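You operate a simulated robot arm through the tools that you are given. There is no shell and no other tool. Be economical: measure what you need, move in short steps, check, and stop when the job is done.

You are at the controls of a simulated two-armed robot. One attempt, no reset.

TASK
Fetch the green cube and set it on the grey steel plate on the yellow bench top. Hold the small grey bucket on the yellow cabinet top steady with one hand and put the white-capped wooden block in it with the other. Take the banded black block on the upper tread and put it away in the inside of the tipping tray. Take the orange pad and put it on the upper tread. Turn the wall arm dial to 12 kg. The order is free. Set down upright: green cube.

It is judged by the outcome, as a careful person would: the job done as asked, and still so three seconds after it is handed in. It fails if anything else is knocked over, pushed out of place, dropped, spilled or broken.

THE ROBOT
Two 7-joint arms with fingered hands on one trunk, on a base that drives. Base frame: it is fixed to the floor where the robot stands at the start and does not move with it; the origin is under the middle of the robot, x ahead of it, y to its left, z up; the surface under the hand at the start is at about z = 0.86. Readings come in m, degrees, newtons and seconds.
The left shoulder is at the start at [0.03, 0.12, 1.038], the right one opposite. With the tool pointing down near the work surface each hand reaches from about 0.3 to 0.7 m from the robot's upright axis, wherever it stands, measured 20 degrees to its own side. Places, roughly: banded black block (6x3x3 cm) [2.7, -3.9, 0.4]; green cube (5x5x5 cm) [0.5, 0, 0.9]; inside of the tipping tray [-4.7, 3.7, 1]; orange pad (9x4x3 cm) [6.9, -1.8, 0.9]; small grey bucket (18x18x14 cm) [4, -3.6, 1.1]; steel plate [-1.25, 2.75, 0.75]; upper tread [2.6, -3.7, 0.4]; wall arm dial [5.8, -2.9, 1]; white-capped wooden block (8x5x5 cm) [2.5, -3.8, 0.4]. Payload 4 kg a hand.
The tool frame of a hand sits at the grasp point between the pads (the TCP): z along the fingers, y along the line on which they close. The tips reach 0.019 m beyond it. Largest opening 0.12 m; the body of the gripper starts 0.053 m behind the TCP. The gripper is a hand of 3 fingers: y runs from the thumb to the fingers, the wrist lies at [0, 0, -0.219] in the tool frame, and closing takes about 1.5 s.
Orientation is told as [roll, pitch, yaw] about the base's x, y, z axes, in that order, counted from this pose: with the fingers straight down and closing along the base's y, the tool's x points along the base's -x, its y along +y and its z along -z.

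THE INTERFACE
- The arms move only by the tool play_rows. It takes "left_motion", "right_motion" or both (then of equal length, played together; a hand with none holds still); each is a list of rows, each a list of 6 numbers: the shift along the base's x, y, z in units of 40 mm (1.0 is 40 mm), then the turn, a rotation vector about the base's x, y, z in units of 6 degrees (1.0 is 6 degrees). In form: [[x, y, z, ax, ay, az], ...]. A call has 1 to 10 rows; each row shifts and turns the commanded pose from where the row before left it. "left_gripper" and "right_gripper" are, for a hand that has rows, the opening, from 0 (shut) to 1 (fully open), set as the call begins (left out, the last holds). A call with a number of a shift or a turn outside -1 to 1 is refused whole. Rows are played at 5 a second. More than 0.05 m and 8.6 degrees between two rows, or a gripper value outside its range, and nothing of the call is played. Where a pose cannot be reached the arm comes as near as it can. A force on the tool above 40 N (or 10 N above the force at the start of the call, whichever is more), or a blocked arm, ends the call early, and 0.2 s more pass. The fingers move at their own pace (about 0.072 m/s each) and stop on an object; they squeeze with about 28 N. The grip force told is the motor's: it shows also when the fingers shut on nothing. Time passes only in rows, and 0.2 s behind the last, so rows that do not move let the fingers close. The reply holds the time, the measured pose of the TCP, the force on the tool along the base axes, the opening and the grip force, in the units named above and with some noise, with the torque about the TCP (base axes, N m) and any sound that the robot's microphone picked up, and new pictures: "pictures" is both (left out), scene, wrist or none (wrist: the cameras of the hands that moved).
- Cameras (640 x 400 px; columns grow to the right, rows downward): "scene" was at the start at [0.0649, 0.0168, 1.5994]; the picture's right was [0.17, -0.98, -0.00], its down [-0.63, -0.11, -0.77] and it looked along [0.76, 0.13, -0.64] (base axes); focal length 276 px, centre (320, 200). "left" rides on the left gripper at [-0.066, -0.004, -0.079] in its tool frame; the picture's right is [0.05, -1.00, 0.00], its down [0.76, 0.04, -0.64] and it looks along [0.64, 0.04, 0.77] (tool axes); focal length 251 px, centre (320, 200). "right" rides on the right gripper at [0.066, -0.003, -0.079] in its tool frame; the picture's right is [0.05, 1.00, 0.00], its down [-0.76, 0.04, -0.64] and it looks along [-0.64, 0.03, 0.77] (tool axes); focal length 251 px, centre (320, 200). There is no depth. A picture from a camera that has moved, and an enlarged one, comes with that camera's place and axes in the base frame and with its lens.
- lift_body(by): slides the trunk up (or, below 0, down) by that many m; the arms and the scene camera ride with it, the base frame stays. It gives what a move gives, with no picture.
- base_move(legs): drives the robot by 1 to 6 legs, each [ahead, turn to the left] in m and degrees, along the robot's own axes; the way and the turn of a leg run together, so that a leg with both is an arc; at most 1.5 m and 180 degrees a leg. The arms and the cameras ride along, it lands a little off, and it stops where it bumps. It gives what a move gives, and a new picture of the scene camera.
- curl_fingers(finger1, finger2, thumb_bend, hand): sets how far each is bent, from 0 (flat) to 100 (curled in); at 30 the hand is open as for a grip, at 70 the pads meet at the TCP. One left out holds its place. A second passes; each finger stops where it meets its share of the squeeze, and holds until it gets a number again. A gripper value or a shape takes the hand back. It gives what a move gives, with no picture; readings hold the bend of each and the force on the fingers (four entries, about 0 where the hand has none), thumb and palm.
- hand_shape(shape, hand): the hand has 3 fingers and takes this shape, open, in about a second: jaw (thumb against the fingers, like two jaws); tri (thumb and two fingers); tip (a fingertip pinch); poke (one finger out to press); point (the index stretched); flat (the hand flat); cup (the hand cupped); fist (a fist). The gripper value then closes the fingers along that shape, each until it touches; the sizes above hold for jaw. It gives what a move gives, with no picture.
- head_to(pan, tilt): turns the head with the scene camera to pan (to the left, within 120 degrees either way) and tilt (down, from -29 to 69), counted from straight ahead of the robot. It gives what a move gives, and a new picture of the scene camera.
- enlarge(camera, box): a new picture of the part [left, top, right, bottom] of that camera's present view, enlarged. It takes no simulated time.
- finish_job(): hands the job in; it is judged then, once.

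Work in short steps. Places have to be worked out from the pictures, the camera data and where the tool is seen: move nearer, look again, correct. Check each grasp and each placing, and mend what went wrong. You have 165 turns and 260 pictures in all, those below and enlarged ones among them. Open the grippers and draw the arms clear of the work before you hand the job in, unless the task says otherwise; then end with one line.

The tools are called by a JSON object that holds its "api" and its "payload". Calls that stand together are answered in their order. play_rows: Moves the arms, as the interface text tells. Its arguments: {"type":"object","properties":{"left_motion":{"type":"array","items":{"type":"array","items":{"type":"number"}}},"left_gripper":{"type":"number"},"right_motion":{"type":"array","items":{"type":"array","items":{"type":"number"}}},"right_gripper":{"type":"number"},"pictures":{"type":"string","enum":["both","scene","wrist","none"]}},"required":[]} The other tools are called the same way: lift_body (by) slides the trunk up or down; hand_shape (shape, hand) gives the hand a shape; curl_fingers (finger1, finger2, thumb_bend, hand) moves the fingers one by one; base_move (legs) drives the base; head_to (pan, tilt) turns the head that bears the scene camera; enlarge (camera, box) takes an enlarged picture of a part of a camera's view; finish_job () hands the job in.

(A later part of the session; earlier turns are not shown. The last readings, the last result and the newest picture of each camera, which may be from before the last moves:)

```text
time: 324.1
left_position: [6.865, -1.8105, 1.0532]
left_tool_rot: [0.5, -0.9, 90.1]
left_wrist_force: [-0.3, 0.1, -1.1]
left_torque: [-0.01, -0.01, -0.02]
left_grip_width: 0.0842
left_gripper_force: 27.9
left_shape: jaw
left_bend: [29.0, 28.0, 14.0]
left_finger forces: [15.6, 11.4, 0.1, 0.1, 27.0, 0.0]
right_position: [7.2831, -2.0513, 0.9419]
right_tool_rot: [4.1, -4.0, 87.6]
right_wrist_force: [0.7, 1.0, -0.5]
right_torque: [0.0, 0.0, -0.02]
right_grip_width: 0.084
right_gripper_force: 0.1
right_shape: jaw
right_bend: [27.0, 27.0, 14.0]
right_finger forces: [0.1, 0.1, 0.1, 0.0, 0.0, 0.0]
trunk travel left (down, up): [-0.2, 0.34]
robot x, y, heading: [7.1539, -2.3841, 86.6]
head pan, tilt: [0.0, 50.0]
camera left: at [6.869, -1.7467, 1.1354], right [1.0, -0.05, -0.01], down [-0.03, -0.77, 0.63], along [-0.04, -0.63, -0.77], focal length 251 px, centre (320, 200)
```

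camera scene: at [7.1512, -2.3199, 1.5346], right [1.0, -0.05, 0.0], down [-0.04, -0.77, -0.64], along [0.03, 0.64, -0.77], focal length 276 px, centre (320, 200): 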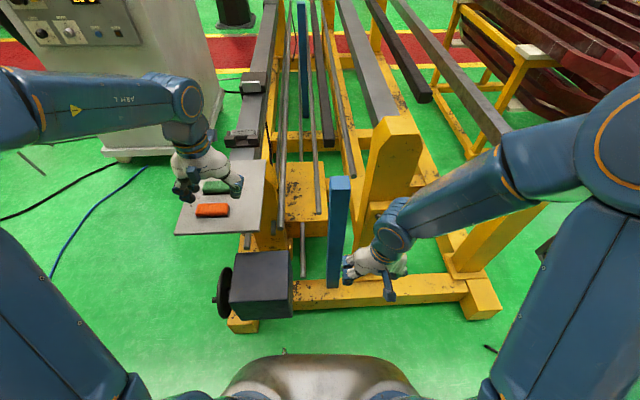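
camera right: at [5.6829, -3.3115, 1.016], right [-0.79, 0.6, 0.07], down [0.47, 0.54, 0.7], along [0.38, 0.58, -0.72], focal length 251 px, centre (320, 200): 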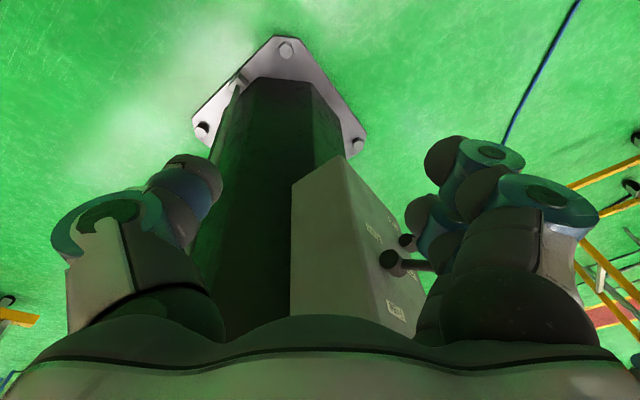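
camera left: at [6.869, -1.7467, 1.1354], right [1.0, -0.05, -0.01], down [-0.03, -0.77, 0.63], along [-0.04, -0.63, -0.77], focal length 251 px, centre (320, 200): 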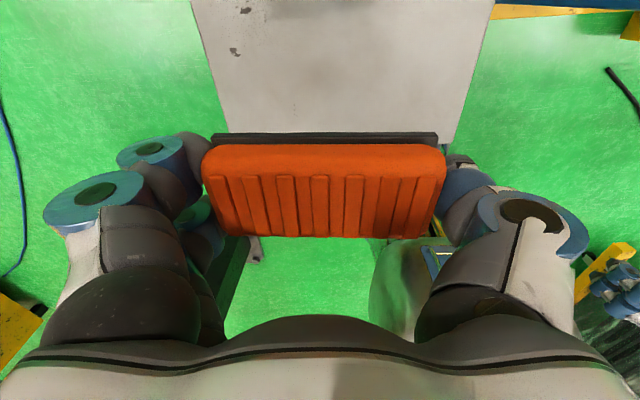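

Pad held. I back out with a reversing arc to face west, then start driving toward the steps.

{"api": "base_move", "payload": {"legs": [[-1.0, 0], [-0.97, 100], [1.3, 0]]}}

```text
time: 331.4
left_position: [6.6469, -3.5265, 1.057]
left_tool_rot: [0.3, -1.4, 132.9]
left_wrist_force: [-0.3, -2.2, -0.1]
left_torque: [0.14, 0.03, -0.02]
left_grip_width: 0.0841
left_gripper_force: 28.4
left_shape: jaw
left_bend: [28.0, 28.0, 14.0]
left_finger forces: [14.1, 12.4, 0.1, 0.0, 26.4, 0.0]
right_position: [7.1164, -3.4161, 0.9433]
right_tool_rot: [3.8, -4.4, 130.8]
right_wrist_force: [-0.3, -1.4, 0.0]
right_torque: [0.12, -0.01, 0.02]
right_grip_width: 0.084
right_gripper_force: 0.0
right_shape: jaw
right_bend: [27.0, 27.0, 14.0]
right_finger forces: [0.0, 0.0, 0.0, 0.1, 0.0, 0.0]
trunk travel left (down, up): [-0.2, 0.34]
robot x, y, heading: [7.2629, -3.7228, 125.7]
head pan, tilt: [0.0, 50.0]
stopped in leg 2: the robot was blocked; the commanded pose is now the measured one
camera scene: at [7.2303, -3.69, 1.5351], right [0.81, 0.58, 0.0], down [0.45, -0.62, -0.65], along [-0.38, 0.53, -0.76], focal length 276 px, centre (320, 200)
```

scene: 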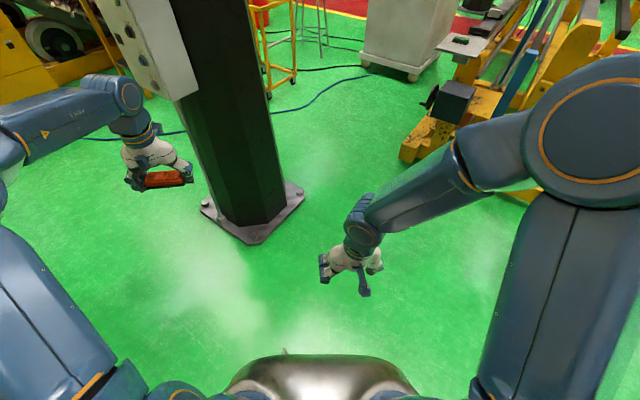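

{"api": "base_move", "payload": {"legs": [[-0.3, 30], [-0.2, 30], [1.3, 0]]}}

```text
time: 334.8
left_position: [7.131, -4.3307, 1.0531]
left_tool_rot: [0.1, -1.1, -172.0]
left_wrist_force: [0.3, -0.6, -0.8]
left_torque: [0.08, 0.06, 0.01]
left_grip_width: 0.0814
left_gripper_force: 28.4
left_shape: jaw
left_bend: [28.0, 30.0, 15.0]
left_finger forces: [14.6, 11.2, 0.0, 0.1, 25.7, 0.0]
right_position: [7.3064, -3.8847, 0.9435]
right_tool_rot: [3.8, -4.2, -173.9]
right_wrist_force: [1.2, -0.2, 0.2]
right_torque: [0.03, 0.06, 0.0]
right_grip_width: 0.0845
right_gripper_force: 0.0
right_shape: jaw
right_bend: [27.0, 27.0, 14.0]
right_finger forces: [0.0, 0.0, 0.1, 0.0, 0.1, 0.0]
trunk travel left (down, up): [-0.2, 0.34]
robot x, y, heading: [7.6476, -3.9179, 176.8]
head pan, tilt: [0.0, 50.0]
stopped in leg 2: the robot was blocked; the commanded pose is now the measured one
camera scene: at [7.5978, -3.9149, 1.5349], right [0.06, 1.0, 0.0], down [0.76, -0.04, -0.65], along [-0.64, 0.04, -0.76], focal length 276 px, centre (320, 200)
```

scene: 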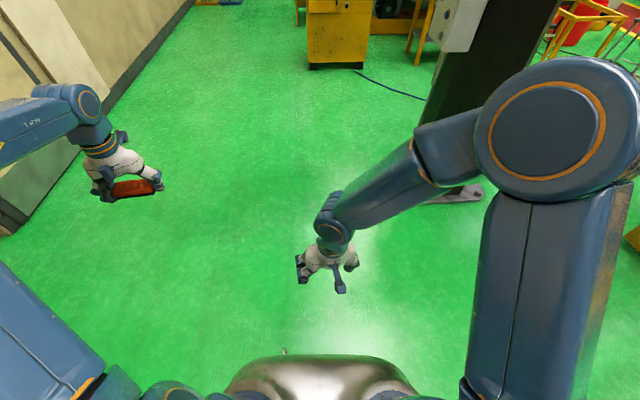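

{"api": "base_move", "payload": {"legs": [[1.5, 12], [1.5, 0]]}}

```text
time: 349.1
left_position: [4.2751, -4.7444, 1.0539]
left_tool_rot: [0.4, -1.0, -159.6]
left_wrist_force: [-0.2, 0.4, -0.8]
left_torque: [0.01, 0.03, 0.0]
left_grip_width: 0.0811
left_gripper_force: 27.7
left_shape: jaw
left_bend: [28.0, 30.0, 15.0]
left_finger forces: [14.7, 11.1, 0.1, 0.0, 25.6, 0.1]
right_position: [4.3519, -4.2693, 0.9411]
right_tool_rot: [4.0, -3.9, -161.4]
right_wrist_force: [-0.4, -0.3, 0.7]
right_torque: [-0.01, 0.02, -0.02]
right_grip_width: 0.0841
right_gripper_force: 0.0
right_shape: jaw
right_bend: [27.0, 27.0, 14.0]
right_finger forces: [0.1, 0.0, 0.0, 0.1, 0.0, 0.0]
trunk travel left (down, up): [-0.2, 0.34]
robot x, y, heading: [4.7027, -4.2326, -170.9]
head pan, tilt: [0.0, 50.0]
camera scene: at [4.6413, -4.2388, 1.5346], right [-0.16, 0.99, 0.0], down [0.76, 0.12, -0.64], along [-0.63, -0.1, -0.77], focal length 276 px, centre (320, 200)
```

scene: 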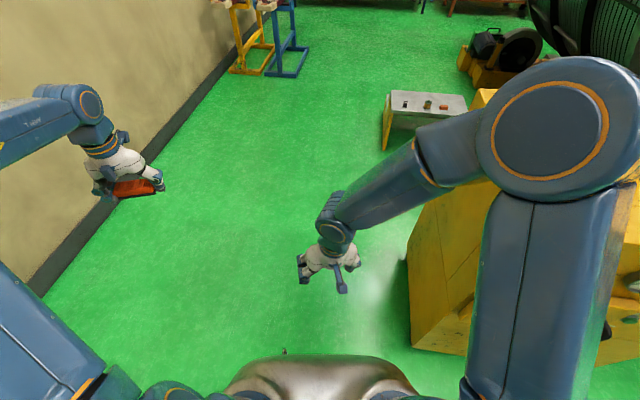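

{"api": "base_move", "payload": {"legs": [[1.4, 0], [0.65, 0], [0, -35]]}}

{"api": "base_move", "payload": {"legs": [[0, -33]]}}

{"api": "base_move", "payload": {"legs": [[0, -30]]}}

```text
time: 361.0
left_position: [2.0419, -4.7545, 1.0534]
left_tool_rot: [0.6, -1.0, 165.7]
left_wrist_force: [-0.6, -0.4, -1.0]
left_torque: [-0.03, -0.01, -0.03]
left_grip_width: 0.0812
left_gripper_force: 27.8
left_shape: jaw
left_bend: [28.0, 30.0, 15.0]
left_finger forces: [14.2, 10.7, 0.0, 0.1, 25.0, 0.0]
right_position: [2.3738, -4.4085, 0.9396]
right_tool_rot: [4.0, -3.8, 163.8]
right_wrist_force: [-0.4, 0.0, -0.5]
right_torque: [-0.02, -0.02, -0.02]
right_grip_width: 0.0841
right_gripper_force: 0.0
right_shape: jaw
right_bend: [27.0, 27.0, 14.0]
right_finger forces: [0.0, 0.0, 0.0, 0.0, 0.0, 0.0]
trunk travel left (down, up): [-0.2, 0.34]
robot x, y, heading: [2.6564, -4.6145, 153.9]
head pan, tilt: [0.0, 50.0]
camera scene: at [2.608, -4.5882, 1.5347], right [0.44, 0.9, 0.0], down [0.69, -0.34, -0.64], along [-0.58, 0.28, -0.77], focal length 276 px, centre (320, 200)
```

scene: 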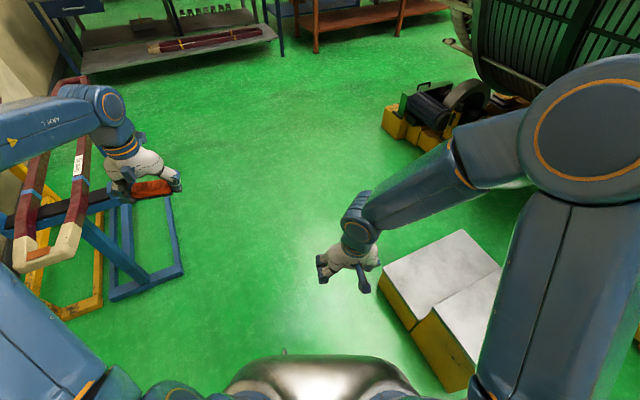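

```text
time: 363.0
left_position: [2.0636, -4.3951, 1.0543]
left_tool_rot: [0.5, -0.9, 132.8]
left_wrist_force: [-0.4, 0.6, -0.2]
left_torque: [0.01, -0.03, 0.01]
left_grip_width: 0.0757
left_gripper_force: 28.5
left_shape: jaw
left_bend: [27.0, 34.0, 18.0]
left_finger forces: [17.2, 4.8, 0.1, 0.0, 20.5, 0.0]
right_position: [2.5316, -4.2846, 0.9409]
right_tool_rot: [4.1, -3.9, 130.8]
right_wrist_force: [-0.5, -0.3, -0.2]
right_torque: [-0.02, -0.01, 0.01]
right_grip_width: 0.0839
right_gripper_force: 0.1
right_shape: jaw
right_bend: [28.0, 28.0, 13.0]
right_finger forces: [0.0, 0.1, 0.0, 0.1, 0.1, 0.0]
trunk travel left (down, up): [-0.2, 0.34]
robot x, y, heading: [2.6265, -4.6352, 121.1]
head pan, tilt: [0.0, 50.0]
camera scene: at [2.5947, -4.5831, 1.5346], right [0.86, 0.52, 0.0], down [0.4, -0.66, -0.64], along [-0.33, 0.55, -0.77], focal length 276 px, centre (320, 200)
```

scene: 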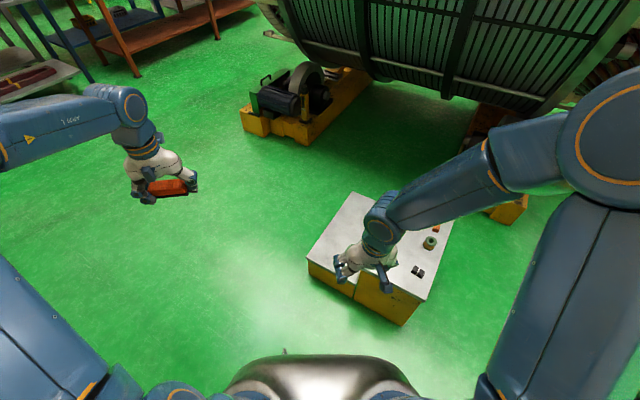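

```text
time: 364.8
left_position: [2.2619, -4.1434, 1.0533]
left_tool_rot: [0.5, -0.9, 102.7]
left_wrist_force: [-0.1, 0.0, -1.1]
left_torque: [-0.01, 0.03, -0.01]
left_grip_width: 0.0752
left_gripper_force: 28.3
left_shape: jaw
left_bend: [27.0, 34.0, 87.0]
left_finger forces: [17.4, 3.9, 0.1, 0.0, 21.1, 0.0]
right_position: [2.7193, -4.2833, 0.9406]
right_tool_rot: [4.0, -3.9, 100.8]
right_wrist_force: [0.4, 0.2, 0.2]
right_torque: [-0.02, -0.03, 0.0]
right_grip_width: 0.0838
right_gripper_force: 0.0
right_shape: jaw
right_bend: [28.0, 28.0, 13.0]
right_finger forces: [0.0, 0.0, 0.0, 0.0, 0.1, 0.1]
trunk travel left (down, up): [-0.2, 0.34]
robot x, y, heading: [2.5925, -4.6338, 91.7]
head pan, tilt: [0.0, 50.0]
camera scene: at [2.587, -4.5726, 1.5346], right [1.0, 0.03, 0.0], down [0.02, -0.77, -0.64], along [-0.02, 0.64, -0.77], focal length 276 px, centre (320, 200)
```

scene: 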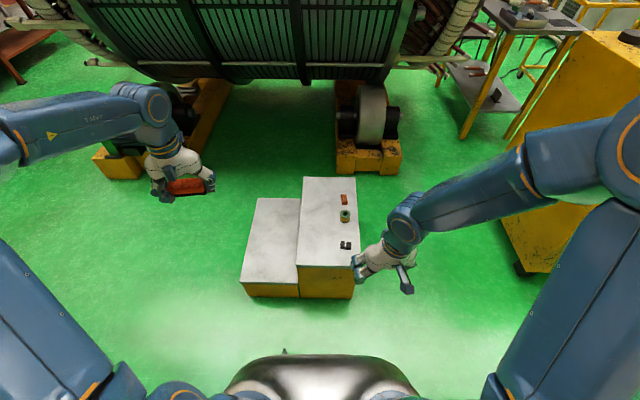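

The pad grip has loosened on one finger, so I'll place it first. I move forward 0.33 m and lower the trunk.

{"api": "base_move", "payload": {"legs": [[0.32, 0]]}}

{"api": "lift_body", "payload": {"by": -0.2}}

{"api": "enlarge", "payload": {"camera": "left", "box": [0, 0, 640, 400]}}

```text
time: 367.0
left_position: [2.2512, -3.8166, 1.0536]
left_tool_rot: [0.4, -0.9, 102.7]
left_wrist_force: [-0.1, -0.1, -0.8]
left_torque: [0.0, 0.01, -0.01]
left_grip_width: 0.0751
left_gripper_force: 27.8
left_shape: jaw
left_bend: [26.0, 34.0, 87.0]
left_finger forces: [17.4, 3.9, 0.0, 0.1, 21.2, 0.0]
right_position: [2.7106, -3.9556, 0.9406]
right_tool_rot: [4.1, -3.9, 100.9]
right_wrist_force: [-0.3, 0.2, 0.6]
right_torque: [0.02, -0.01, 0.0]
right_grip_width: 0.0838
right_gripper_force: 0.1
right_shape: jaw
right_bend: [28.0, 28.0, 13.0]
right_finger forces: [0.0, 0.1, 0.0, 0.1, 0.0, 0.1]
trunk travel left (down, up): [-0.2, 0.34]
robot x, y, heading: [2.5823, -4.3061, 91.9]
head pan, tilt: [0.0, 50.0]
camera scene: at [2.5767, -4.2453, 1.5346], right [1.0, 0.03, 0.0], down [0.02, -0.77, -0.64], along [-0.02, 0.64, -0.77], focal length 276 px, centre (320, 200)
```

scene: 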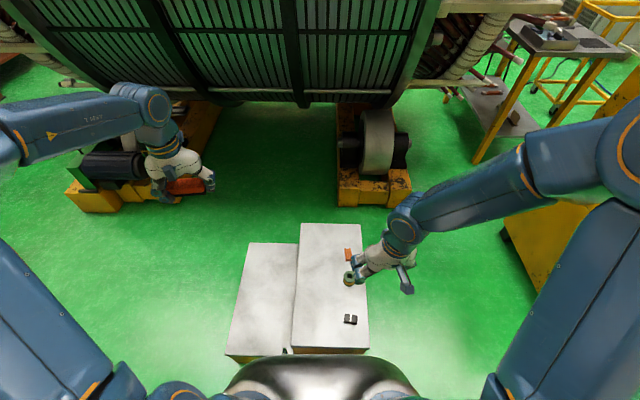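

```text
time: 369.2
left_position: [2.2502, -3.8176, 0.8541]
left_tool_rot: [0.5, -0.9, 102.8]
left_wrist_force: [0.4, 0.3, -0.8]
left_torque: [0.04, 0.02, -0.01]
left_grip_width: 0.0751
left_gripper_force: 28.3
left_shape: jaw
left_bend: [26.0, 34.0, 87.0]
left_finger forces: [17.5, 3.9, 0.1, 0.0, 21.2, 0.0]
right_position: [2.7111, -3.9557, 0.7411]
right_tool_rot: [4.0, -3.9, 100.8]
right_wrist_force: [0.7, 0.2, 0.2]
right_torque: [-0.02, -0.02, -0.01]
right_grip_width: 0.0841
right_gripper_force: 0.0
right_shape: jaw
right_bend: [28.0, 28.0, 13.0]
right_finger forces: [0.0, 0.0, 0.0, 0.0, 0.0, 0.0]
trunk travel left (down, up): [0.0, 0.54]
robot x, y, heading: [2.5792, -4.3077, 91.9]
head pan, tilt: [0.0, 50.0]
```

```text
1.00 times, centred on (320, 200) of left (not enlarged: the box is as wide or as high as the picture)
camera zoom: at [2.2399, -3.7536, 0.9353], right [0.99, 0.17, -0.01], down [0.13, -0.76, 0.63], along [0.1, -0.62, -0.78], focal length 251 px, centre (320, 200)
```

zoom: 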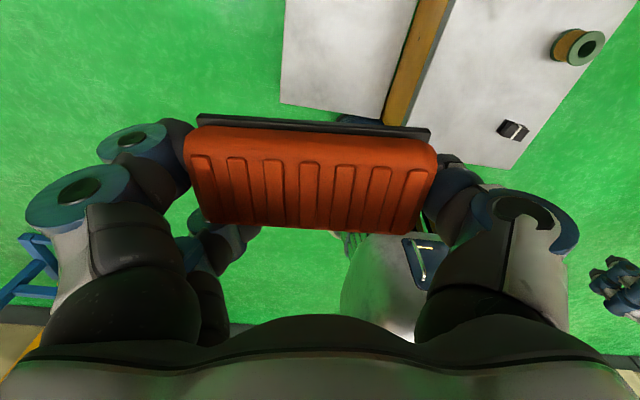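

I move the pad over the upper tread's free area around [2.50, −3.74].

{"api": "play_rows", "payload": {"left_motion": [[0.78, 0.24, -0.5, 0, 0, 0], [0.78, 0.24, -0.5, 0, 0, 0], [0.78, 0.24, -0.5, 0, 0, 0], [0.78, 0.24, -0.5, 0, 0, 0], [0.78, 0.24, -0.5, 0, 0, 0], [0.78, 0.24, -0.5, 0, 0, 0], [0.78, 0.24, -0.5, 0, 0, 0], [0.78, 0.24, -0.5, 0, 0, 0]], "right_motion": [[0.2, -0.1, 0, 0, 0, 0], [0.2, -0.1, 0, 0, 0, 0], [0.2, -0.1, 0, 0, 0, 0], [0.2, -0.1, 0, 0, 0, 0], [0.2, -0.1, 0, 0, 0, 0], [0.2, -0.1, 0, 0, 0, 0], [0.2, -0.1, 0, 0, 0, 0], [0.2, -0.1, 0, 0, 0, 0]], "pictures": "scene"}}

```text
time: 371.0
left_position: [2.502, -3.7439, 0.6938]
left_tool_rot: [0.5, -1.0, 102.8]
left_wrist_force: [0.5, -0.3, -1.0]
left_torque: [0.02, 0.04, 0.0]
left_grip_width: 0.075
left_gripper_force: 27.6
left_shape: jaw
left_bend: [26.0, 34.0, 87.0]
left_finger forces: [17.4, 3.5, 0.0, 0.0, 20.8, 0.0]
right_position: [2.7748, -3.9885, 0.7397]
right_tool_rot: [4.1, -4.0, 100.9]
right_wrist_force: [-0.4, 0.7, 1.2]
right_torque: [-0.05, -0.02, 0.02]
right_grip_width: 0.084
right_gripper_force: 0.0
right_shape: jaw
right_bend: [28.0, 28.0, 13.0]
right_finger forces: [0.0, 0.0, 0.1, 0.1, 0.1, 0.1]
trunk travel left (down, up): [0.0, 0.54]
robot x, y, heading: [2.58, -4.3088, 91.6]
head pan, tilt: [0.0, 50.0]
camera scene: at [2.5771, -4.2467, 1.3346], right [1.0, 0.03, 0.0], down [0.02, -0.77, -0.64], along [-0.02, 0.64, -0.77], focal length 276 px, centre (320, 200)
```

scene: 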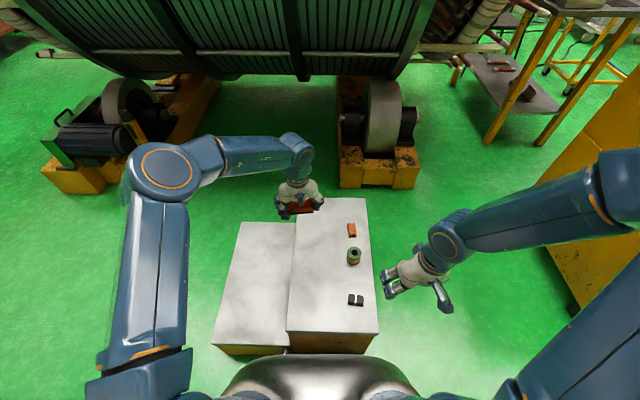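

The tread's left edge is nearer than thought (x ≈2.47), so I aim at [2.55, −3.82], a free spot, and descend.

{"api": "play_rows", "payload": {"left_motion": [[0.57, -0.8, -0.3, 0, 0, 0], [0.57, -0.8, -0.3, 0, 0, 0], [0, -0.3, -0.9, 0, 0, 0], [0, 0, -0.9, 0, 0, 0], [0, 0, -0.9, 0, 0, 0], [0, 0, -0.9, 0, 0, 0], [0, 0, -0.9, 0, 0, 0]], "pictures": "both"}}

```text
time: 372.6
left_position: [2.5448, -3.8151, 0.4889]
left_tool_rot: [0.4, -0.9, 102.7]
left_wrist_force: [-0.3, -0.8, -1.1]
left_torque: [-0.07, -0.02, 0.01]
left_grip_width: 0.0747
left_gripper_force: 27.8
left_shape: jaw
left_bend: [26.0, 34.0, 87.0]
left_finger forces: [17.5, 3.4, 0.1, 0.1, 20.6, 0.0]
right_position: [2.7743, -3.9888, 0.7409]
right_tool_rot: [3.9, -3.9, 100.8]
right_wrist_force: [0.1, -0.3, -0.5]
right_torque: [0.0, 0.01, -0.01]
right_grip_width: 0.0841
right_gripper_force: 0.1
right_shape: jaw
right_bend: [28.0, 28.0, 13.0]
right_finger forces: [0.0, 0.1, 0.0, 0.0, 0.0, 0.0]
trunk travel left (down, up): [0.0, 0.54]
robot x, y, heading: [2.5774, -4.303, 91.7]
head pan, tilt: [0.0, 50.0]
camera scene: at [2.5769, -4.2467, 1.3346], right [1.0, 0.03, 0.0], down [0.02, -0.77, -0.64], along [-0.02, 0.64, -0.77], focal length 276 px, centre (320, 200)
camera left: at [2.5349, -3.7514, 0.5706], right [0.99, 0.17, -0.01], down [0.13, -0.76, 0.63], along [0.1, -0.62, -0.78], focal length 251 px, centre (320, 200)
```

scene: 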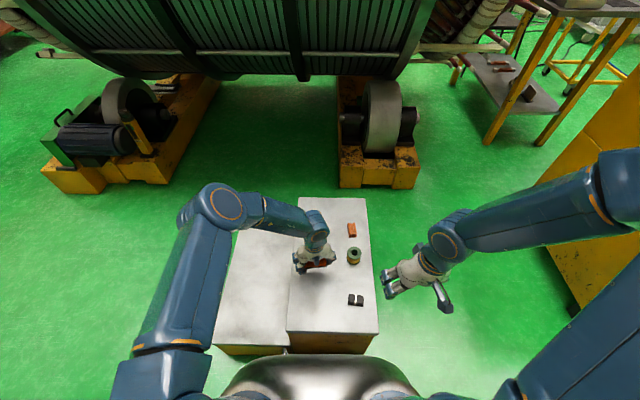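
left: 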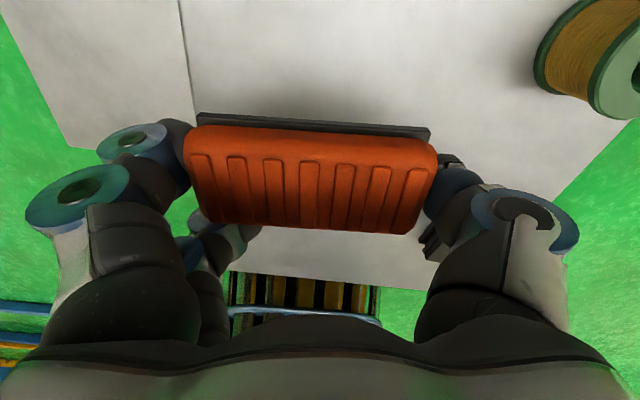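

Position is good; I shift 12 mm right, and lower with a fine approach to contact.

{"api": "play_rows", "payload": {"left_motion": [[0.3, 0, -0.4, 0, 0, 0], [0, 0, -0.5, 0, 0, 0], [0, 0, -0.4, 0, 0, 0], [0, 0, -0.15, 0, 0, 0]], "pictures": "none"}}

{"api": "play_rows", "payload": {"left_motion": [[0, 0, -0.07, 0, 0, 0], [0, 0, -0.07, 0, 0, 0], [0, 0, -0.07, 0, 0, 0]], "pictures": "none"}}

```text
time: 373.6
left_position: [2.5575, -3.8175, 0.4306]
left_tool_rot: [0.4, -1.0, 102.7]
left_wrist_force: [-0.4, -0.3, -1.3]
left_torque: [-0.02, 0.01, -0.01]
left_grip_width: 0.0749
left_gripper_force: 27.7
left_shape: jaw
left_bend: [26.0, 34.0, 87.0]
left_finger forces: [17.5, 3.5, 0.1, 0.1, 20.5, 0.1]
right_position: [2.7753, -3.989, 0.7402]
right_tool_rot: [4.0, -4.0, 100.8]
right_wrist_force: [0.2, -0.5, -0.6]
right_torque: [0.0, -0.01, 0.0]
right_grip_width: 0.0841
right_gripper_force: 0.1
right_shape: jaw
right_bend: [28.0, 28.0, 13.0]
right_finger forces: [0.1, 0.1, 0.0, 0.0, 0.0, 0.0]
trunk travel left (down, up): [0.0, 0.54]
robot x, y, heading: [2.5813, -4.3068, 91.8]
head pan, tilt: [0.0, 50.0]
```

```text
time: 374.4
left_position: [2.5582, -3.817, 0.4231]
left_tool_rot: [0.4, -1.0, 102.7]
left_wrist_force: [1.1, -0.2, -0.8]
left_torque: [-0.01, 0.0, -0.01]
left_grip_width: 0.0749
left_gripper_force: 27.6
left_shape: jaw
left_bend: [26.0, 34.0, 87.0]
left_finger forces: [17.5, 3.3, 0.1, 0.0, 20.6, 0.1]
right_position: [2.7745, -3.9888, 0.7407]
right_tool_rot: [4.0, -4.0, 100.8]
right_wrist_force: [-0.6, 0.5, 0.1]
right_torque: [0.02, -0.01, 0.02]
right_grip_width: 0.0841
right_gripper_force: 0.1
right_shape: jaw
right_bend: [28.0, 28.0, 13.0]
right_finger forces: [0.2, 0.1, 0.1, 0.0, 0.1, 0.1]
trunk travel left (down, up): [0.0, 0.54]
robot x, y, heading: [2.5793, -4.3069, 92.0]
head pan, tilt: [0.0, 50.0]
```

{"api": "play_rows", "payload": {"left_motion": [[0, 0, -0.07, 0, 0, 0], [0, 0, -0.07, 0, 0, 0], [0, 0, -0.07, 0, 0, 0]], "pictures": "none"}}

{"api": "play_rows", "payload": {"left_motion": [[0, 0, -0.06, 0, 0, 0], [0, 0, -0.06, 0, 0, 0]], "pictures": "none"}}

```text
time: 375.1
left_position: [2.559, -3.8151, 0.4203]
left_tool_rot: [0.2, -1.2, 102.8]
left_wrist_force: [-4.1, -4.3, 21.4]
left_torque: [-0.15, -0.51, -0.19]
left_grip_width: 0.0736
left_gripper_force: 28.1
left_shape: jaw
left_bend: [26.0, 34.0, 90.0]
left_finger forces: [18.6, 10.5, 0.0, 0.0, 36.1, 0.0]
right_position: [2.7739, -3.9897, 0.7412]
right_tool_rot: [4.0, -4.0, 100.9]
right_wrist_force: [-0.5, 0.0, 0.5]
right_torque: [-0.01, -0.01, -0.01]
right_grip_width: 0.0841
right_gripper_force: 0.0
right_shape: jaw
right_bend: [28.0, 28.0, 13.0]
right_finger forces: [0.1, 0.0, 0.0, 0.1, 0.0, 0.1]
trunk travel left (down, up): [0.0, 0.54]
robot x, y, heading: [2.5792, -4.3047, 91.7]
head pan, tilt: [0.0, 50.0]
stopped in row 3 (left hand): the force on the tool passed its limit at 44 N (the readings are from after the stop); the commanded pose is now the measured one
```

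```text
time: 375.6
left_position: [2.5608, -3.8132, 0.4204]
left_tool_rot: [0.0, -1.2, 102.8]
left_wrist_force: [-3.4, -4.2, 20.2]
left_torque: [-0.18, -0.38, -0.12]
left_grip_width: 0.0734
left_gripper_force: 28.5
left_shape: jaw
left_bend: [26.0, 34.0, 90.0]
left_finger forces: [18.4, 10.9, 0.0, 0.0, 34.4, 0.1]
right_position: [2.7749, -3.9909, 0.7404]
right_tool_rot: [4.1, -4.0, 100.9]
right_wrist_force: [0.3, -0.8, 0.4]
right_torque: [0.02, -0.01, 0.0]
right_grip_width: 0.084
right_gripper_force: 0.1
right_shape: jaw
right_bend: [28.0, 28.0, 13.0]
right_finger forces: [0.0, 0.0, 0.0, 0.1, 0.0, 0.0]
trunk travel left (down, up): [0.0, 0.54]
robot x, y, heading: [2.5722, -4.3094, 91.6]
head pan, tilt: [0.0, 50.0]
stopped in row 2 (left hand): the force on the tool passed its limit at 45 N (the readings are from after the stop); the commanded pose is now the measured one
```

Contact with the tread at 0.420. I relieve 3 mm and open, then rise.

{"api": "play_rows", "payload": {"left_motion": [[0, 0, 0.08, 0, 0, 0], [0, 0, 0, 0, 0, 0]], "pictures": "none"}}

{"api": "play_rows", "payload": {"left_motion": [[0, 0, 0, 0, 0, 0], [0, 0, 0, 0, 0, 0], [0, 0, 0, 0, 0, 0], [0, 0, 0, 0, 0, 0], [0, 0, 0, 0, 0, 0]], "left_gripper": 0.92, "pictures": "none"}}

{"api": "play_rows", "payload": {"left_motion": [[0, 0, 0.6, 0, 0, 0], [0, 0, 1, 0, 0, 0], [0, 0, 1, 0, 0, 0], [0, 0, 1, 0, 0, 0], [-0.5, 0, 1, 0, 0, 0], [-0.8, 0, 0.7, 0, 0, 0], [-0.9, 0, 0.5, 0, 0, 0], [-0.9, 0, 0.3, 0, 0, 0], [-0.9, 0, 0.3, 0, 0, 0]], "pictures": "scene"}}

```text
time: 376.2
left_position: [2.5598, -3.8145, 0.4215]
left_tool_rot: [0.0, -1.1, 102.7]
left_wrist_force: [0.0, 1.0, 1.8]
left_torque: [-0.01, 0.02, -0.02]
left_grip_width: 0.0736
left_gripper_force: 27.4
left_shape: jaw
left_bend: [26.0, 34.0, 89.0]
left_finger forces: [16.7, 5.5, 0.0, 0.0, 20.9, 0.0]
right_position: [2.773, -3.9892, 0.7403]
right_tool_rot: [4.0, -4.0, 100.8]
right_wrist_force: [0.6, 0.1, 0.4]
right_torque: [0.02, -0.01, 0.0]
right_grip_width: 0.0841
right_gripper_force: 0.1
right_shape: jaw
right_bend: [28.0, 28.0, 13.0]
right_finger forces: [0.1, 0.1, 0.1, 0.0, 0.0, 0.1]
trunk travel left (down, up): [0.0, 0.54]
robot x, y, heading: [2.5775, -4.3078, 91.8]
head pan, tilt: [0.0, 50.0]
```

```text
time: 377.4
left_position: [2.561, -3.8137, 0.4213]
left_tool_rot: [0.3, -1.2, 102.8]
left_wrist_force: [-0.7, 0.5, 0.4]
left_torque: [0.0, 0.0, 0.0]
left_grip_width: 0.1104
left_gripper_force: 0.1
left_shape: jaw
left_bend: [26.0, 26.0, 15.0]
left_finger forces: [0.0, 0.0, 0.1, 0.0, 0.1, 0.0]
right_position: [2.7738, -3.989, 0.7403]
right_tool_rot: [4.0, -4.0, 100.8]
right_wrist_force: [0.0, -0.5, 0.4]
right_torque: [0.0, 0.01, 0.01]
right_grip_width: 0.0841
right_gripper_force: 0.0
right_shape: jaw
right_bend: [28.0, 28.0, 13.0]
right_finger forces: [0.0, 0.0, 0.1, 0.0, 0.1, 0.0]
trunk travel left (down, up): [0.0, 0.54]
robot x, y, heading: [2.579, -4.3083, 91.8]
head pan, tilt: [0.0, 50.0]
```

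```text
time: 379.4
left_position: [2.398, -3.8149, 0.6769]
left_tool_rot: [0.1, -1.2, 102.7]
left_wrist_force: [0.1, -0.5, 0.0]
left_torque: [0.04, 0.01, -0.01]
left_grip_width: 0.1102
left_gripper_force: 0.0
left_shape: jaw
left_bend: [26.0, 26.0, 15.0]
left_finger forces: [0.0, 0.0, 0.1, 0.0, 0.1, 0.0]
right_position: [2.7742, -3.99, 0.7398]
right_tool_rot: [4.0, -4.1, 100.8]
right_wrist_force: [0.1, -0.6, 0.5]
right_torque: [0.0, 0.0, -0.01]
right_grip_width: 0.0842
right_gripper_force: 0.1
right_shape: jaw
right_bend: [28.0, 28.0, 13.0]
right_finger forces: [0.1, 0.1, 0.0, 0.0, 0.0, 0.0]
trunk travel left (down, up): [0.0, 0.54]
robot x, y, heading: [2.5799, -4.3062, 91.7]
head pan, tilt: [0.0, 50.0]
camera scene: at [2.5767, -4.2473, 1.3346], right [1.0, 0.03, 0.0], down [0.02, -0.77, -0.64], along [-0.02, 0.64, -0.77], focal length 276 px, centre (320, 200)
```

scene: 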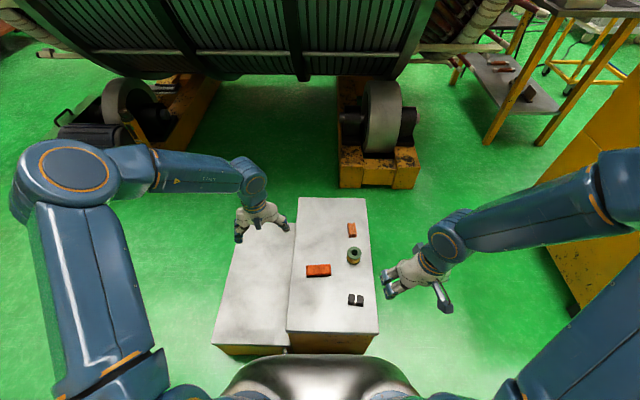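

The pad lies on the upper tread. Now the right hand goes above the banded black block at [2.685, −3.91], correcting its tilt and yaw.

{"api": "play_rows", "payload": {"right_motion": [[-0.445, 0.4, -0.9, -0.106, -0.156, -0.34], [-0.445, 0.4, -0.9, -0.106, -0.156, -0.34], [-0.445, 0.4, -0.9, -0.106, -0.156, -0.34], [-0.445, 0.4, -0.9, -0.106, -0.156, -0.34], [-0.445, 0.4, -0.9, -0.106, -0.156, -0.34]], "right_gripper": 0.8, "pictures": "wrist"}}

```text
time: 380.6
left_position: [2.3983, -3.8137, 0.6769]
left_tool_rot: [0.2, -1.1, 102.7]
left_wrist_force: [0.2, -1.3, 0.0]
left_torque: [0.0, 0.0, -0.03]
left_grip_width: 0.1104
left_gripper_force: 0.1
left_shape: jaw
left_bend: [26.0, 26.0, 15.0]
left_finger forces: [0.0, 0.0, 0.1, 0.0, 0.0, 0.0]
right_position: [2.685, -3.9099, 0.5578]
right_tool_rot: [-0.4, -0.3, 90.8]
right_wrist_force: [0.0, -0.4, -0.1]
right_torque: [0.0, -0.01, 0.03]
right_grip_width: 0.0958
right_gripper_force: 0.1
right_shape: jaw
right_bend: [25.0, 25.0, 11.0]
right_finger forces: [0.1, 0.0, 0.0, 0.0, 0.0, 0.0]
trunk travel left (down, up): [0.0, 0.54]
robot x, y, heading: [2.5816, -4.3068, 91.8]
head pan, tilt: [0.0, 50.0]
camera right: at [2.6883, -3.9752, 0.638], right [-1.0, -0.07, -0.01], down [-0.06, 0.76, 0.65], along [-0.04, 0.65, -0.76], focal length 251 px, centre (320, 200)
```

right: 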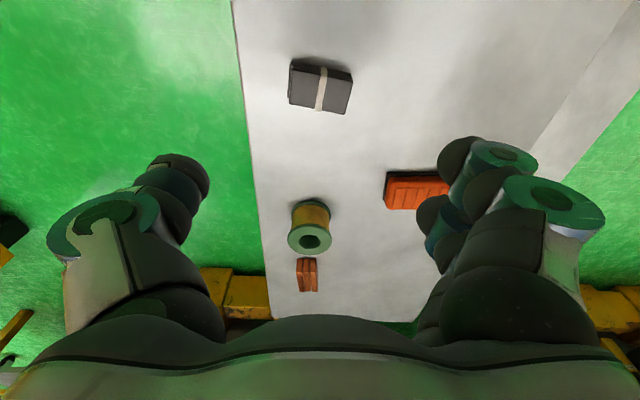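

Centred on the black block (needs about −5° yaw). I descend and grasp.

{"api": "play_rows", "payload": {"right_motion": [[0, -0.05, -0.7, 0, 0, -0.4], [0, -0.05, -0.9, 0, 0, -0.4], [0, 0, -0.9, 0, 0, 0], [0, 0, -0.7, 0, 0, 0], [0, 0, -0.1, 0, 0, 0]], "right_gripper": 0.72, "pictures": "wrist"}}

```text
time: 381.8
left_position: [2.3996, -3.8136, 0.6779]
left_tool_rot: [0.2, -1.1, 102.7]
left_wrist_force: [-0.6, 0.4, -0.8]
left_torque: [-0.01, -0.02, 0.01]
left_grip_width: 0.11
left_gripper_force: 0.0
left_shape: jaw
left_bend: [26.0, 26.0, 15.0]
left_finger forces: [0.0, 0.0, 0.0, 0.0, 0.0, 0.0]
right_position: [2.6871, -3.9125, 0.428]
right_tool_rot: [-0.3, -0.3, 86.0]
right_wrist_force: [-0.8, -0.9, -0.1]
right_torque: [0.01, 0.0, 0.02]
right_grip_width: 0.0872
right_gripper_force: 0.1
right_shape: jaw
right_bend: [27.0, 27.0, 12.0]
right_finger forces: [0.0, 0.0, 0.1, 0.1, 0.0, 0.1]
trunk travel left (down, up): [0.0, 0.54]
robot x, y, heading: [2.5778, -4.3069, 91.7]
head pan, tilt: [0.0, 50.0]
camera right: at [2.6848, -3.9783, 0.5081], right [-1.0, 0.02, -0.01], down [0.01, 0.76, 0.65], along [0.02, 0.65, -0.76], focal length 251 px, centre (320, 200)
```

right: 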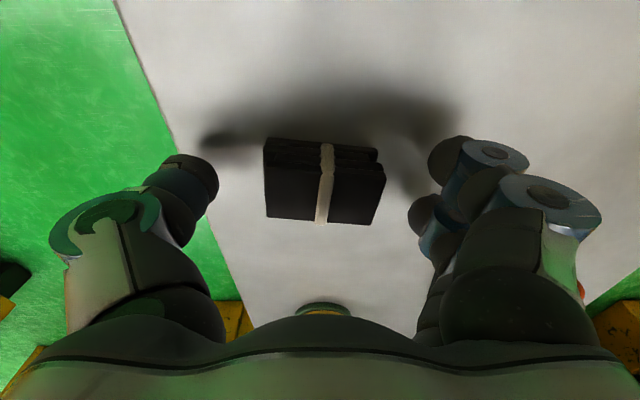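

Well centred. Closing and lifting.

{"api": "play_rows", "payload": {"right_motion": [[0, 0, -0.08, 0, 0, 0], [0, 0, 0, 0, 0, 0], [0, 0, 0, 0, 0, 0], [0, 0, 0, 0, 0, 0], [0, 0, 0, 0, 0, 0], [0, 0, 0, 0, 0, 0], [0, 0, 0, 0, 0, 0]], "right_gripper": 0, "pictures": "none"}}

{"api": "play_rows", "payload": {"right_motion": [[0, 0, 0.4, 0, 0, 0], [0, 0, 0.7, 0, 0, 0], [0, 0, 0.9, 0, 0, 0], [0, 0, 0.9, 0, 0, 0]], "pictures": "wrist"}}

```text
time: 383.4
left_position: [2.3978, -3.8139, 0.6779]
left_tool_rot: [0.1, -1.2, 102.7]
left_wrist_force: [-0.5, 0.5, 0.0]
left_torque: [-0.01, -0.03, -0.03]
left_grip_width: 0.1103
left_gripper_force: 0.1
left_shape: jaw
left_bend: [26.0, 26.0, 15.0]
left_finger forces: [0.0, 0.1, 0.0, 0.1, 0.0, 0.0]
right_position: [2.6865, -3.9121, 0.4252]
right_tool_rot: [-0.4, -0.4, 86.0]
right_wrist_force: [1.1, -1.5, 4.4]
right_torque: [0.09, 0.11, 0.03]
right_grip_width: 0.0362
right_gripper_force: 28.7
right_shape: jaw
right_bend: [100.0, 37.0, 97.0]
right_finger forces: [0.9, 22.5, 0.1, 0.0, 24.5, 0.0]
trunk travel left (down, up): [0.0, 0.54]
robot x, y, heading: [2.5801, -4.3018, 91.6]
head pan, tilt: [0.0, 50.0]
```

```text
time: 384.4
left_position: [2.3992, -3.8144, 0.6774]
left_tool_rot: [0.0, -1.3, 102.7]
left_wrist_force: [0.1, 0.2, -0.2]
left_torque: [-0.01, -0.03, -0.04]
left_grip_width: 0.1105
left_gripper_force: 0.1
left_shape: jaw
left_bend: [26.0, 26.0, 15.0]
left_finger forces: [0.1, 0.0, 0.0, 0.1, 0.1, 0.0]
right_position: [2.6841, -3.9129, 0.5411]
right_tool_rot: [-0.4, -0.2, 86.0]
right_wrist_force: [1.3, -0.6, -0.1]
right_torque: [0.0, -0.02, 0.02]
right_grip_width: 0.0353
right_gripper_force: 28.0
right_shape: jaw
right_bend: [100.0, 37.0, 97.0]
right_finger forces: [0.7, 22.1, 0.1, 0.0, 22.7, 0.1]
trunk travel left (down, up): [0.0, 0.54]
robot x, y, heading: [2.5794, -4.3042, 91.7]
head pan, tilt: [0.0, 50.0]
camera right: at [2.6823, -3.9783, 0.6212], right [-1.0, 0.02, -0.01], down [0.01, 0.76, 0.65], along [0.02, 0.65, -0.76], focal length 251 px, centre (320, 200)
```

right: 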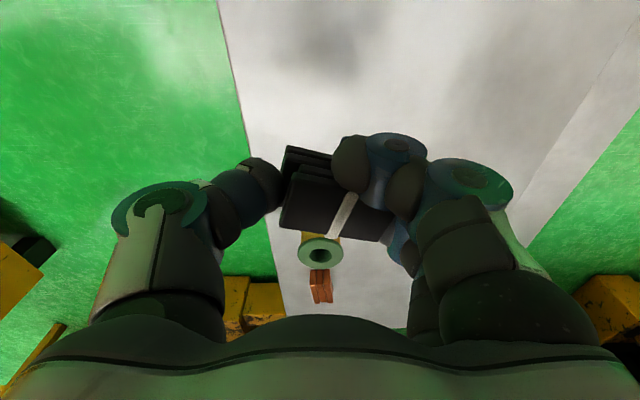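

The block slipped askew with only one finger bearing. I set it back down to regrip across its 3 cm width.

{"api": "play_rows", "payload": {"right_motion": [[0, 0, -0.9, 0, 0, 0], [0, 0, -0.9, 0, 0, 0], [0, 0, -0.7, 0, 0, 0], [0, 0, -0.3, 0, 0, 0]], "pictures": "none"}}

{"api": "play_rows", "payload": {"right_motion": [[0, 0, 0, 0, 0, 0], [0, 0, 0, 0, 0, 0], [0, 0, 0, 0, 0, 0], [0, 0, 0, 0, 0, 0], [0, 0, 0.6, 0, 0, 0], [0, 0, 0.9, 0, 0, 0], [0, 0, 0.9, 0, 0, 0]], "right_gripper": 0.8, "pictures": "none"}}

{"api": "play_rows", "payload": {"right_motion": [[0, 0, 0.2, 0, 0, -1], [0, 0, 0.2, 0, 0, -1], [0, 0, 0, 0, 0, -1], [0, 0, 0, 0, 0, -1], [0, 0, 0, 0, 0, -1], [0, 0, 0, 0, 0, -1], [0, 0, 0, 0, 0, -1], [0, 0, 0, 0, 0, -1], [0, 0, 0, 0, 0, -1], [0, 0, 0, 0, 0, -1]], "pictures": "wrist"}}

```text
time: 385.4
left_position: [2.3994, -3.8143, 0.6771]
left_tool_rot: [0.2, -1.1, 102.7]
left_wrist_force: [-0.9, 0.3, 0.9]
left_torque: [0.03, -0.01, -0.02]
left_grip_width: 0.1103
left_gripper_force: 0.0
left_shape: jaw
left_bend: [26.0, 26.0, 15.0]
left_finger forces: [0.0, 0.0, 0.0, 0.0, 0.0, 0.0]
right_position: [2.686, -3.9139, 0.429]
right_tool_rot: [-0.3, -0.4, 86.1]
right_wrist_force: [0.5, 0.2, -0.9]
right_torque: [-0.01, 0.0, 0.0]
right_grip_width: 0.0352
right_gripper_force: 27.3
right_shape: jaw
right_bend: [100.0, 37.0, 97.0]
right_finger forces: [0.6, 22.1, 0.2, 0.0, 22.7, 0.0]
trunk travel left (down, up): [0.0, 0.54]
robot x, y, heading: [2.5779, -4.3076, 91.3]
head pan, tilt: [0.0, 50.0]
```

```text
time: 387.0
left_position: [2.4, -3.8139, 0.6773]
left_tool_rot: [0.0, -1.2, 102.7]
left_wrist_force: [0.0, -0.7, -0.2]
left_torque: [0.0, 0.0, 0.02]
left_grip_width: 0.1102
left_gripper_force: 0.1
left_shape: jaw
left_bend: [26.0, 26.0, 15.0]
left_finger forces: [0.0, 0.0, 0.0, 0.0, 0.0, 0.1]
right_position: [2.684, -3.9115, 0.5277]
right_tool_rot: [-0.5, -0.2, 86.1]
right_wrist_force: [-0.6, -0.2, -0.5]
right_torque: [-0.02, 0.01, -0.02]
right_grip_width: 0.0956
right_gripper_force: 0.0
right_shape: jaw
right_bend: [25.0, 25.0, 11.0]
right_finger forces: [0.1, 0.1, 0.0, 0.0, 0.0, 0.0]
trunk travel left (down, up): [0.0, 0.54]
robot x, y, heading: [2.5779, -4.3042, 91.9]
head pan, tilt: [0.0, 50.0]
```

```text
time: 389.2
left_position: [2.3987, -3.8136, 0.678]
left_tool_rot: [0.2, -1.3, 102.7]
left_wrist_force: [-0.9, 0.0, -0.1]
left_torque: [0.03, 0.02, -0.01]
left_grip_width: 0.1103
left_gripper_force: 0.0
left_shape: jaw
left_bend: [26.0, 26.0, 15.0]
left_finger forces: [0.0, 0.1, 0.1, 0.0, 0.0, 0.0]
right_position: [2.6852, -3.913, 0.5407]
right_tool_rot: [-0.4, -0.3, 25.9]
right_wrist_force: [-0.4, 0.8, -0.5]
right_torque: [-0.01, -0.02, -0.02]
right_grip_width: 0.0957
right_gripper_force: 0.1
right_shape: jaw
right_bend: [25.0, 25.0, 11.0]
right_finger forces: [0.0, 0.0, 0.0, 0.1, 0.0, 0.0]
trunk travel left (down, up): [0.0, 0.54]
robot x, y, heading: [2.5791, -4.3084, 91.7]
head pan, tilt: [0.0, 50.0]
camera right: at [2.626, -3.9448, 0.6215], right [-0.48, 0.87, -0.01], down [0.66, 0.37, 0.65], along [0.57, 0.31, -0.76], focal length 251 px, centre (320, 200)
```

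right: 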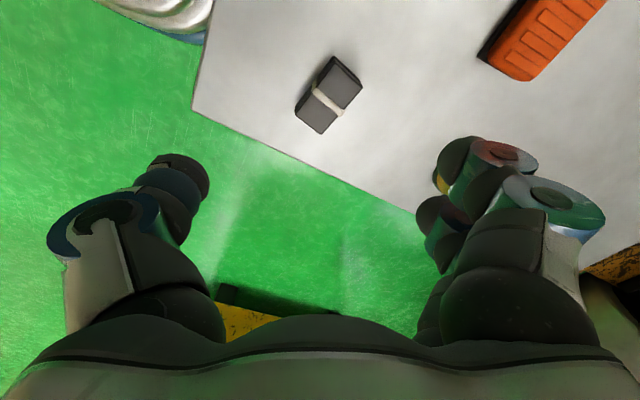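

I rotate a further −36° so the fingers close across the block's width, and centre over it.

{"api": "play_rows", "payload": {"right_motion": [[-0.04, 0.02, 0, 0, 0, -1], [-0.04, 0.02, 0, 0, 0, -1], [-0.04, 0.02, 0, 0, 0, -1], [-0.04, 0.02, 0, 0, 0, -1], [0, 0, -0.6, 0, 0, -1], [0, 0, -0.6, 0, 0, -1]], "right_gripper": 0.6, "pictures": "wrist"}}

```text
time: 390.6
left_position: [2.3979, -3.8131, 0.6769]
left_tool_rot: [0.2, -1.1, 102.7]
left_wrist_force: [-0.3, -0.2, 0.3]
left_torque: [-0.02, 0.02, -0.02]
left_grip_width: 0.1102
left_gripper_force: 0.0
left_shape: jaw
left_bend: [26.0, 26.0, 15.0]
left_finger forces: [0.0, 0.1, 0.0, 0.0, 0.0, 0.0]
right_position: [2.6801, -3.9101, 0.4939]
right_tool_rot: [-0.3, -0.4, -10.1]
right_wrist_force: [-0.3, -0.5, 0.3]
right_torque: [-0.01, 0.0, 0.02]
right_grip_width: 0.0725
right_gripper_force: 0.0
right_shape: jaw
right_bend: [30.0, 30.0, 92.0]
right_finger forces: [0.0, 0.0, 0.0, 0.1, 0.0, 0.0]
trunk travel left (down, up): [0.0, 0.54]
robot x, y, heading: [2.5768, -4.309, 91.7]
head pan, tilt: [0.0, 50.0]
camera right: at [2.6133, -3.9017, 0.5727], right [0.12, 0.99, -0.01], down [0.76, -0.09, 0.65], along [0.64, -0.08, -0.76], focal length 251 px, centre (320, 200)
```

right: 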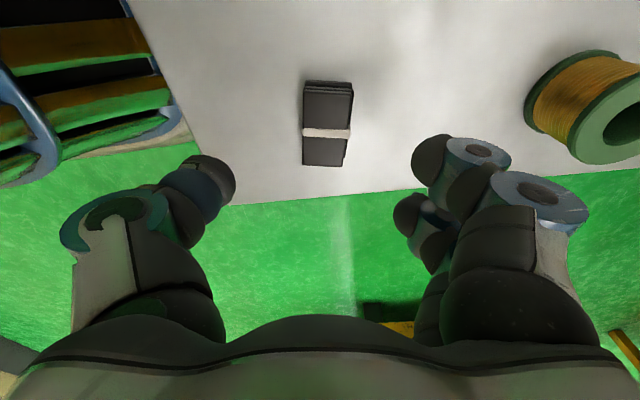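

Perfectly aligned. Descend, close, lift.

{"api": "play_rows", "payload": {"right_motion": [[-0.05, 0.1, -0.6, 0, 0, 0], [0, 0, -0.6, 0, 0, 0], [0, 0, -0.5, 0, 0, 0]], "pictures": "none"}}

{"api": "play_rows", "payload": {"right_motion": [[0, 0, 0, 0, 0, 0], [0, 0, 0, 0, 0, 0], [0, 0, 0, 0, 0, 0], [0, 0, 0, 0, 0, 0], [0, 0, 0, 0, 0, 0], [0, 0, 0, 0, 0, 0]], "right_gripper": 0, "pictures": "none"}}

{"api": "play_rows", "payload": {"right_motion": [[0, 0, 0.4, 0, 0, 0], [0, 0, 0.7, 0, 0, 0], [0, 0, 0.9, 0, 0, 0], [0, 0, 0.9, 0, 0, 0], [0, 0, 0.9, 0, 0, 0]], "pictures": "wrist"}}

```text
time: 391.4
left_position: [2.3992, -3.8154, 0.6774]
left_tool_rot: [0.2, -1.3, 102.7]
left_wrist_force: [-0.3, -0.2, 0.0]
left_torque: [-0.01, 0.03, 0.0]
left_grip_width: 0.1103
left_gripper_force: 0.0
left_shape: jaw
left_bend: [26.0, 26.0, 15.0]
left_finger forces: [0.0, 0.0, 0.1, 0.0, 0.1, 0.0]
right_position: [2.6767, -3.9067, 0.427]
right_tool_rot: [-0.4, -0.4, -10.0]
right_wrist_force: [-0.3, -0.4, 0.6]
right_torque: [0.03, -0.02, -0.01]
right_grip_width: 0.0726
right_gripper_force: 0.0
right_shape: jaw
right_bend: [30.0, 30.0, 92.0]
right_finger forces: [0.1, 0.0, 0.1, 0.1, 0.0, 0.0]
trunk travel left (down, up): [0.0, 0.54]
robot x, y, heading: [2.5772, -4.3068, 91.6]
head pan, tilt: [0.0, 50.0]
```

```text
time: 392.8
left_position: [2.398, -3.8137, 0.6767]
left_tool_rot: [0.0, -1.3, 102.7]
left_wrist_force: [0.0, 0.4, 0.5]
left_torque: [0.04, 0.01, -0.01]
left_grip_width: 0.1103
left_gripper_force: 0.2
left_shape: jaw
left_bend: [26.0, 26.0, 15.0]
left_finger forces: [0.0, 0.1, 0.1, 0.0, 0.0, 0.0]
right_position: [2.6753, -3.9064, 0.4256]
right_tool_rot: [-0.4, -0.4, -10.0]
right_wrist_force: [-0.5, -0.5, 0.5]
right_torque: [0.04, -0.01, -0.02]
right_grip_width: 0.0248
right_gripper_force: 28.1
right_shape: jaw
right_bend: [46.0, 46.0, 90.0]
right_finger forces: [12.3, 12.2, 0.1, 0.0, 24.5, 0.0]
trunk travel left (down, up): [0.0, 0.54]
robot x, y, heading: [2.5788, -4.3081, 91.8]
head pan, tilt: [0.0, 50.0]
```

```text
time: 394.0
left_position: [2.3992, -3.8142, 0.6778]
left_tool_rot: [0.0, -1.3, 102.8]
left_wrist_force: [0.1, -0.6, -0.5]
left_torque: [0.02, -0.01, -0.01]
left_grip_width: 0.1101
left_gripper_force: 0.1
left_shape: jaw
left_bend: [26.0, 26.0, 15.0]
left_finger forces: [0.0, 0.1, 0.0, 0.0, 0.0, 0.1]
right_position: [2.6763, -3.9055, 0.5796]
right_tool_rot: [-0.5, -0.4, -10.0]
right_wrist_force: [-0.8, 0.6, -0.3]
right_torque: [0.01, 0.0, 0.01]
right_grip_width: 0.025
right_gripper_force: 28.0
right_shape: jaw
right_bend: [46.0, 46.0, 90.0]
right_finger forces: [12.3, 12.2, 0.0, 0.0, 24.5, 0.0]
trunk travel left (down, up): [0.0, 0.54]
robot x, y, heading: [2.5779, -4.3063, 91.5]
head pan, tilt: [0.0, 50.0]
camera right: at [2.6101, -3.8959, 0.6591], right [0.12, 0.99, -0.01], down [0.76, -0.09, 0.65], along [0.64, -0.08, -0.76], focal length 251 px, centre (320, 200)
```

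right: 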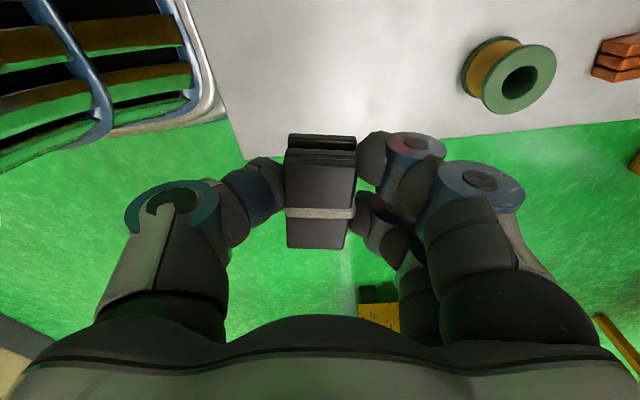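

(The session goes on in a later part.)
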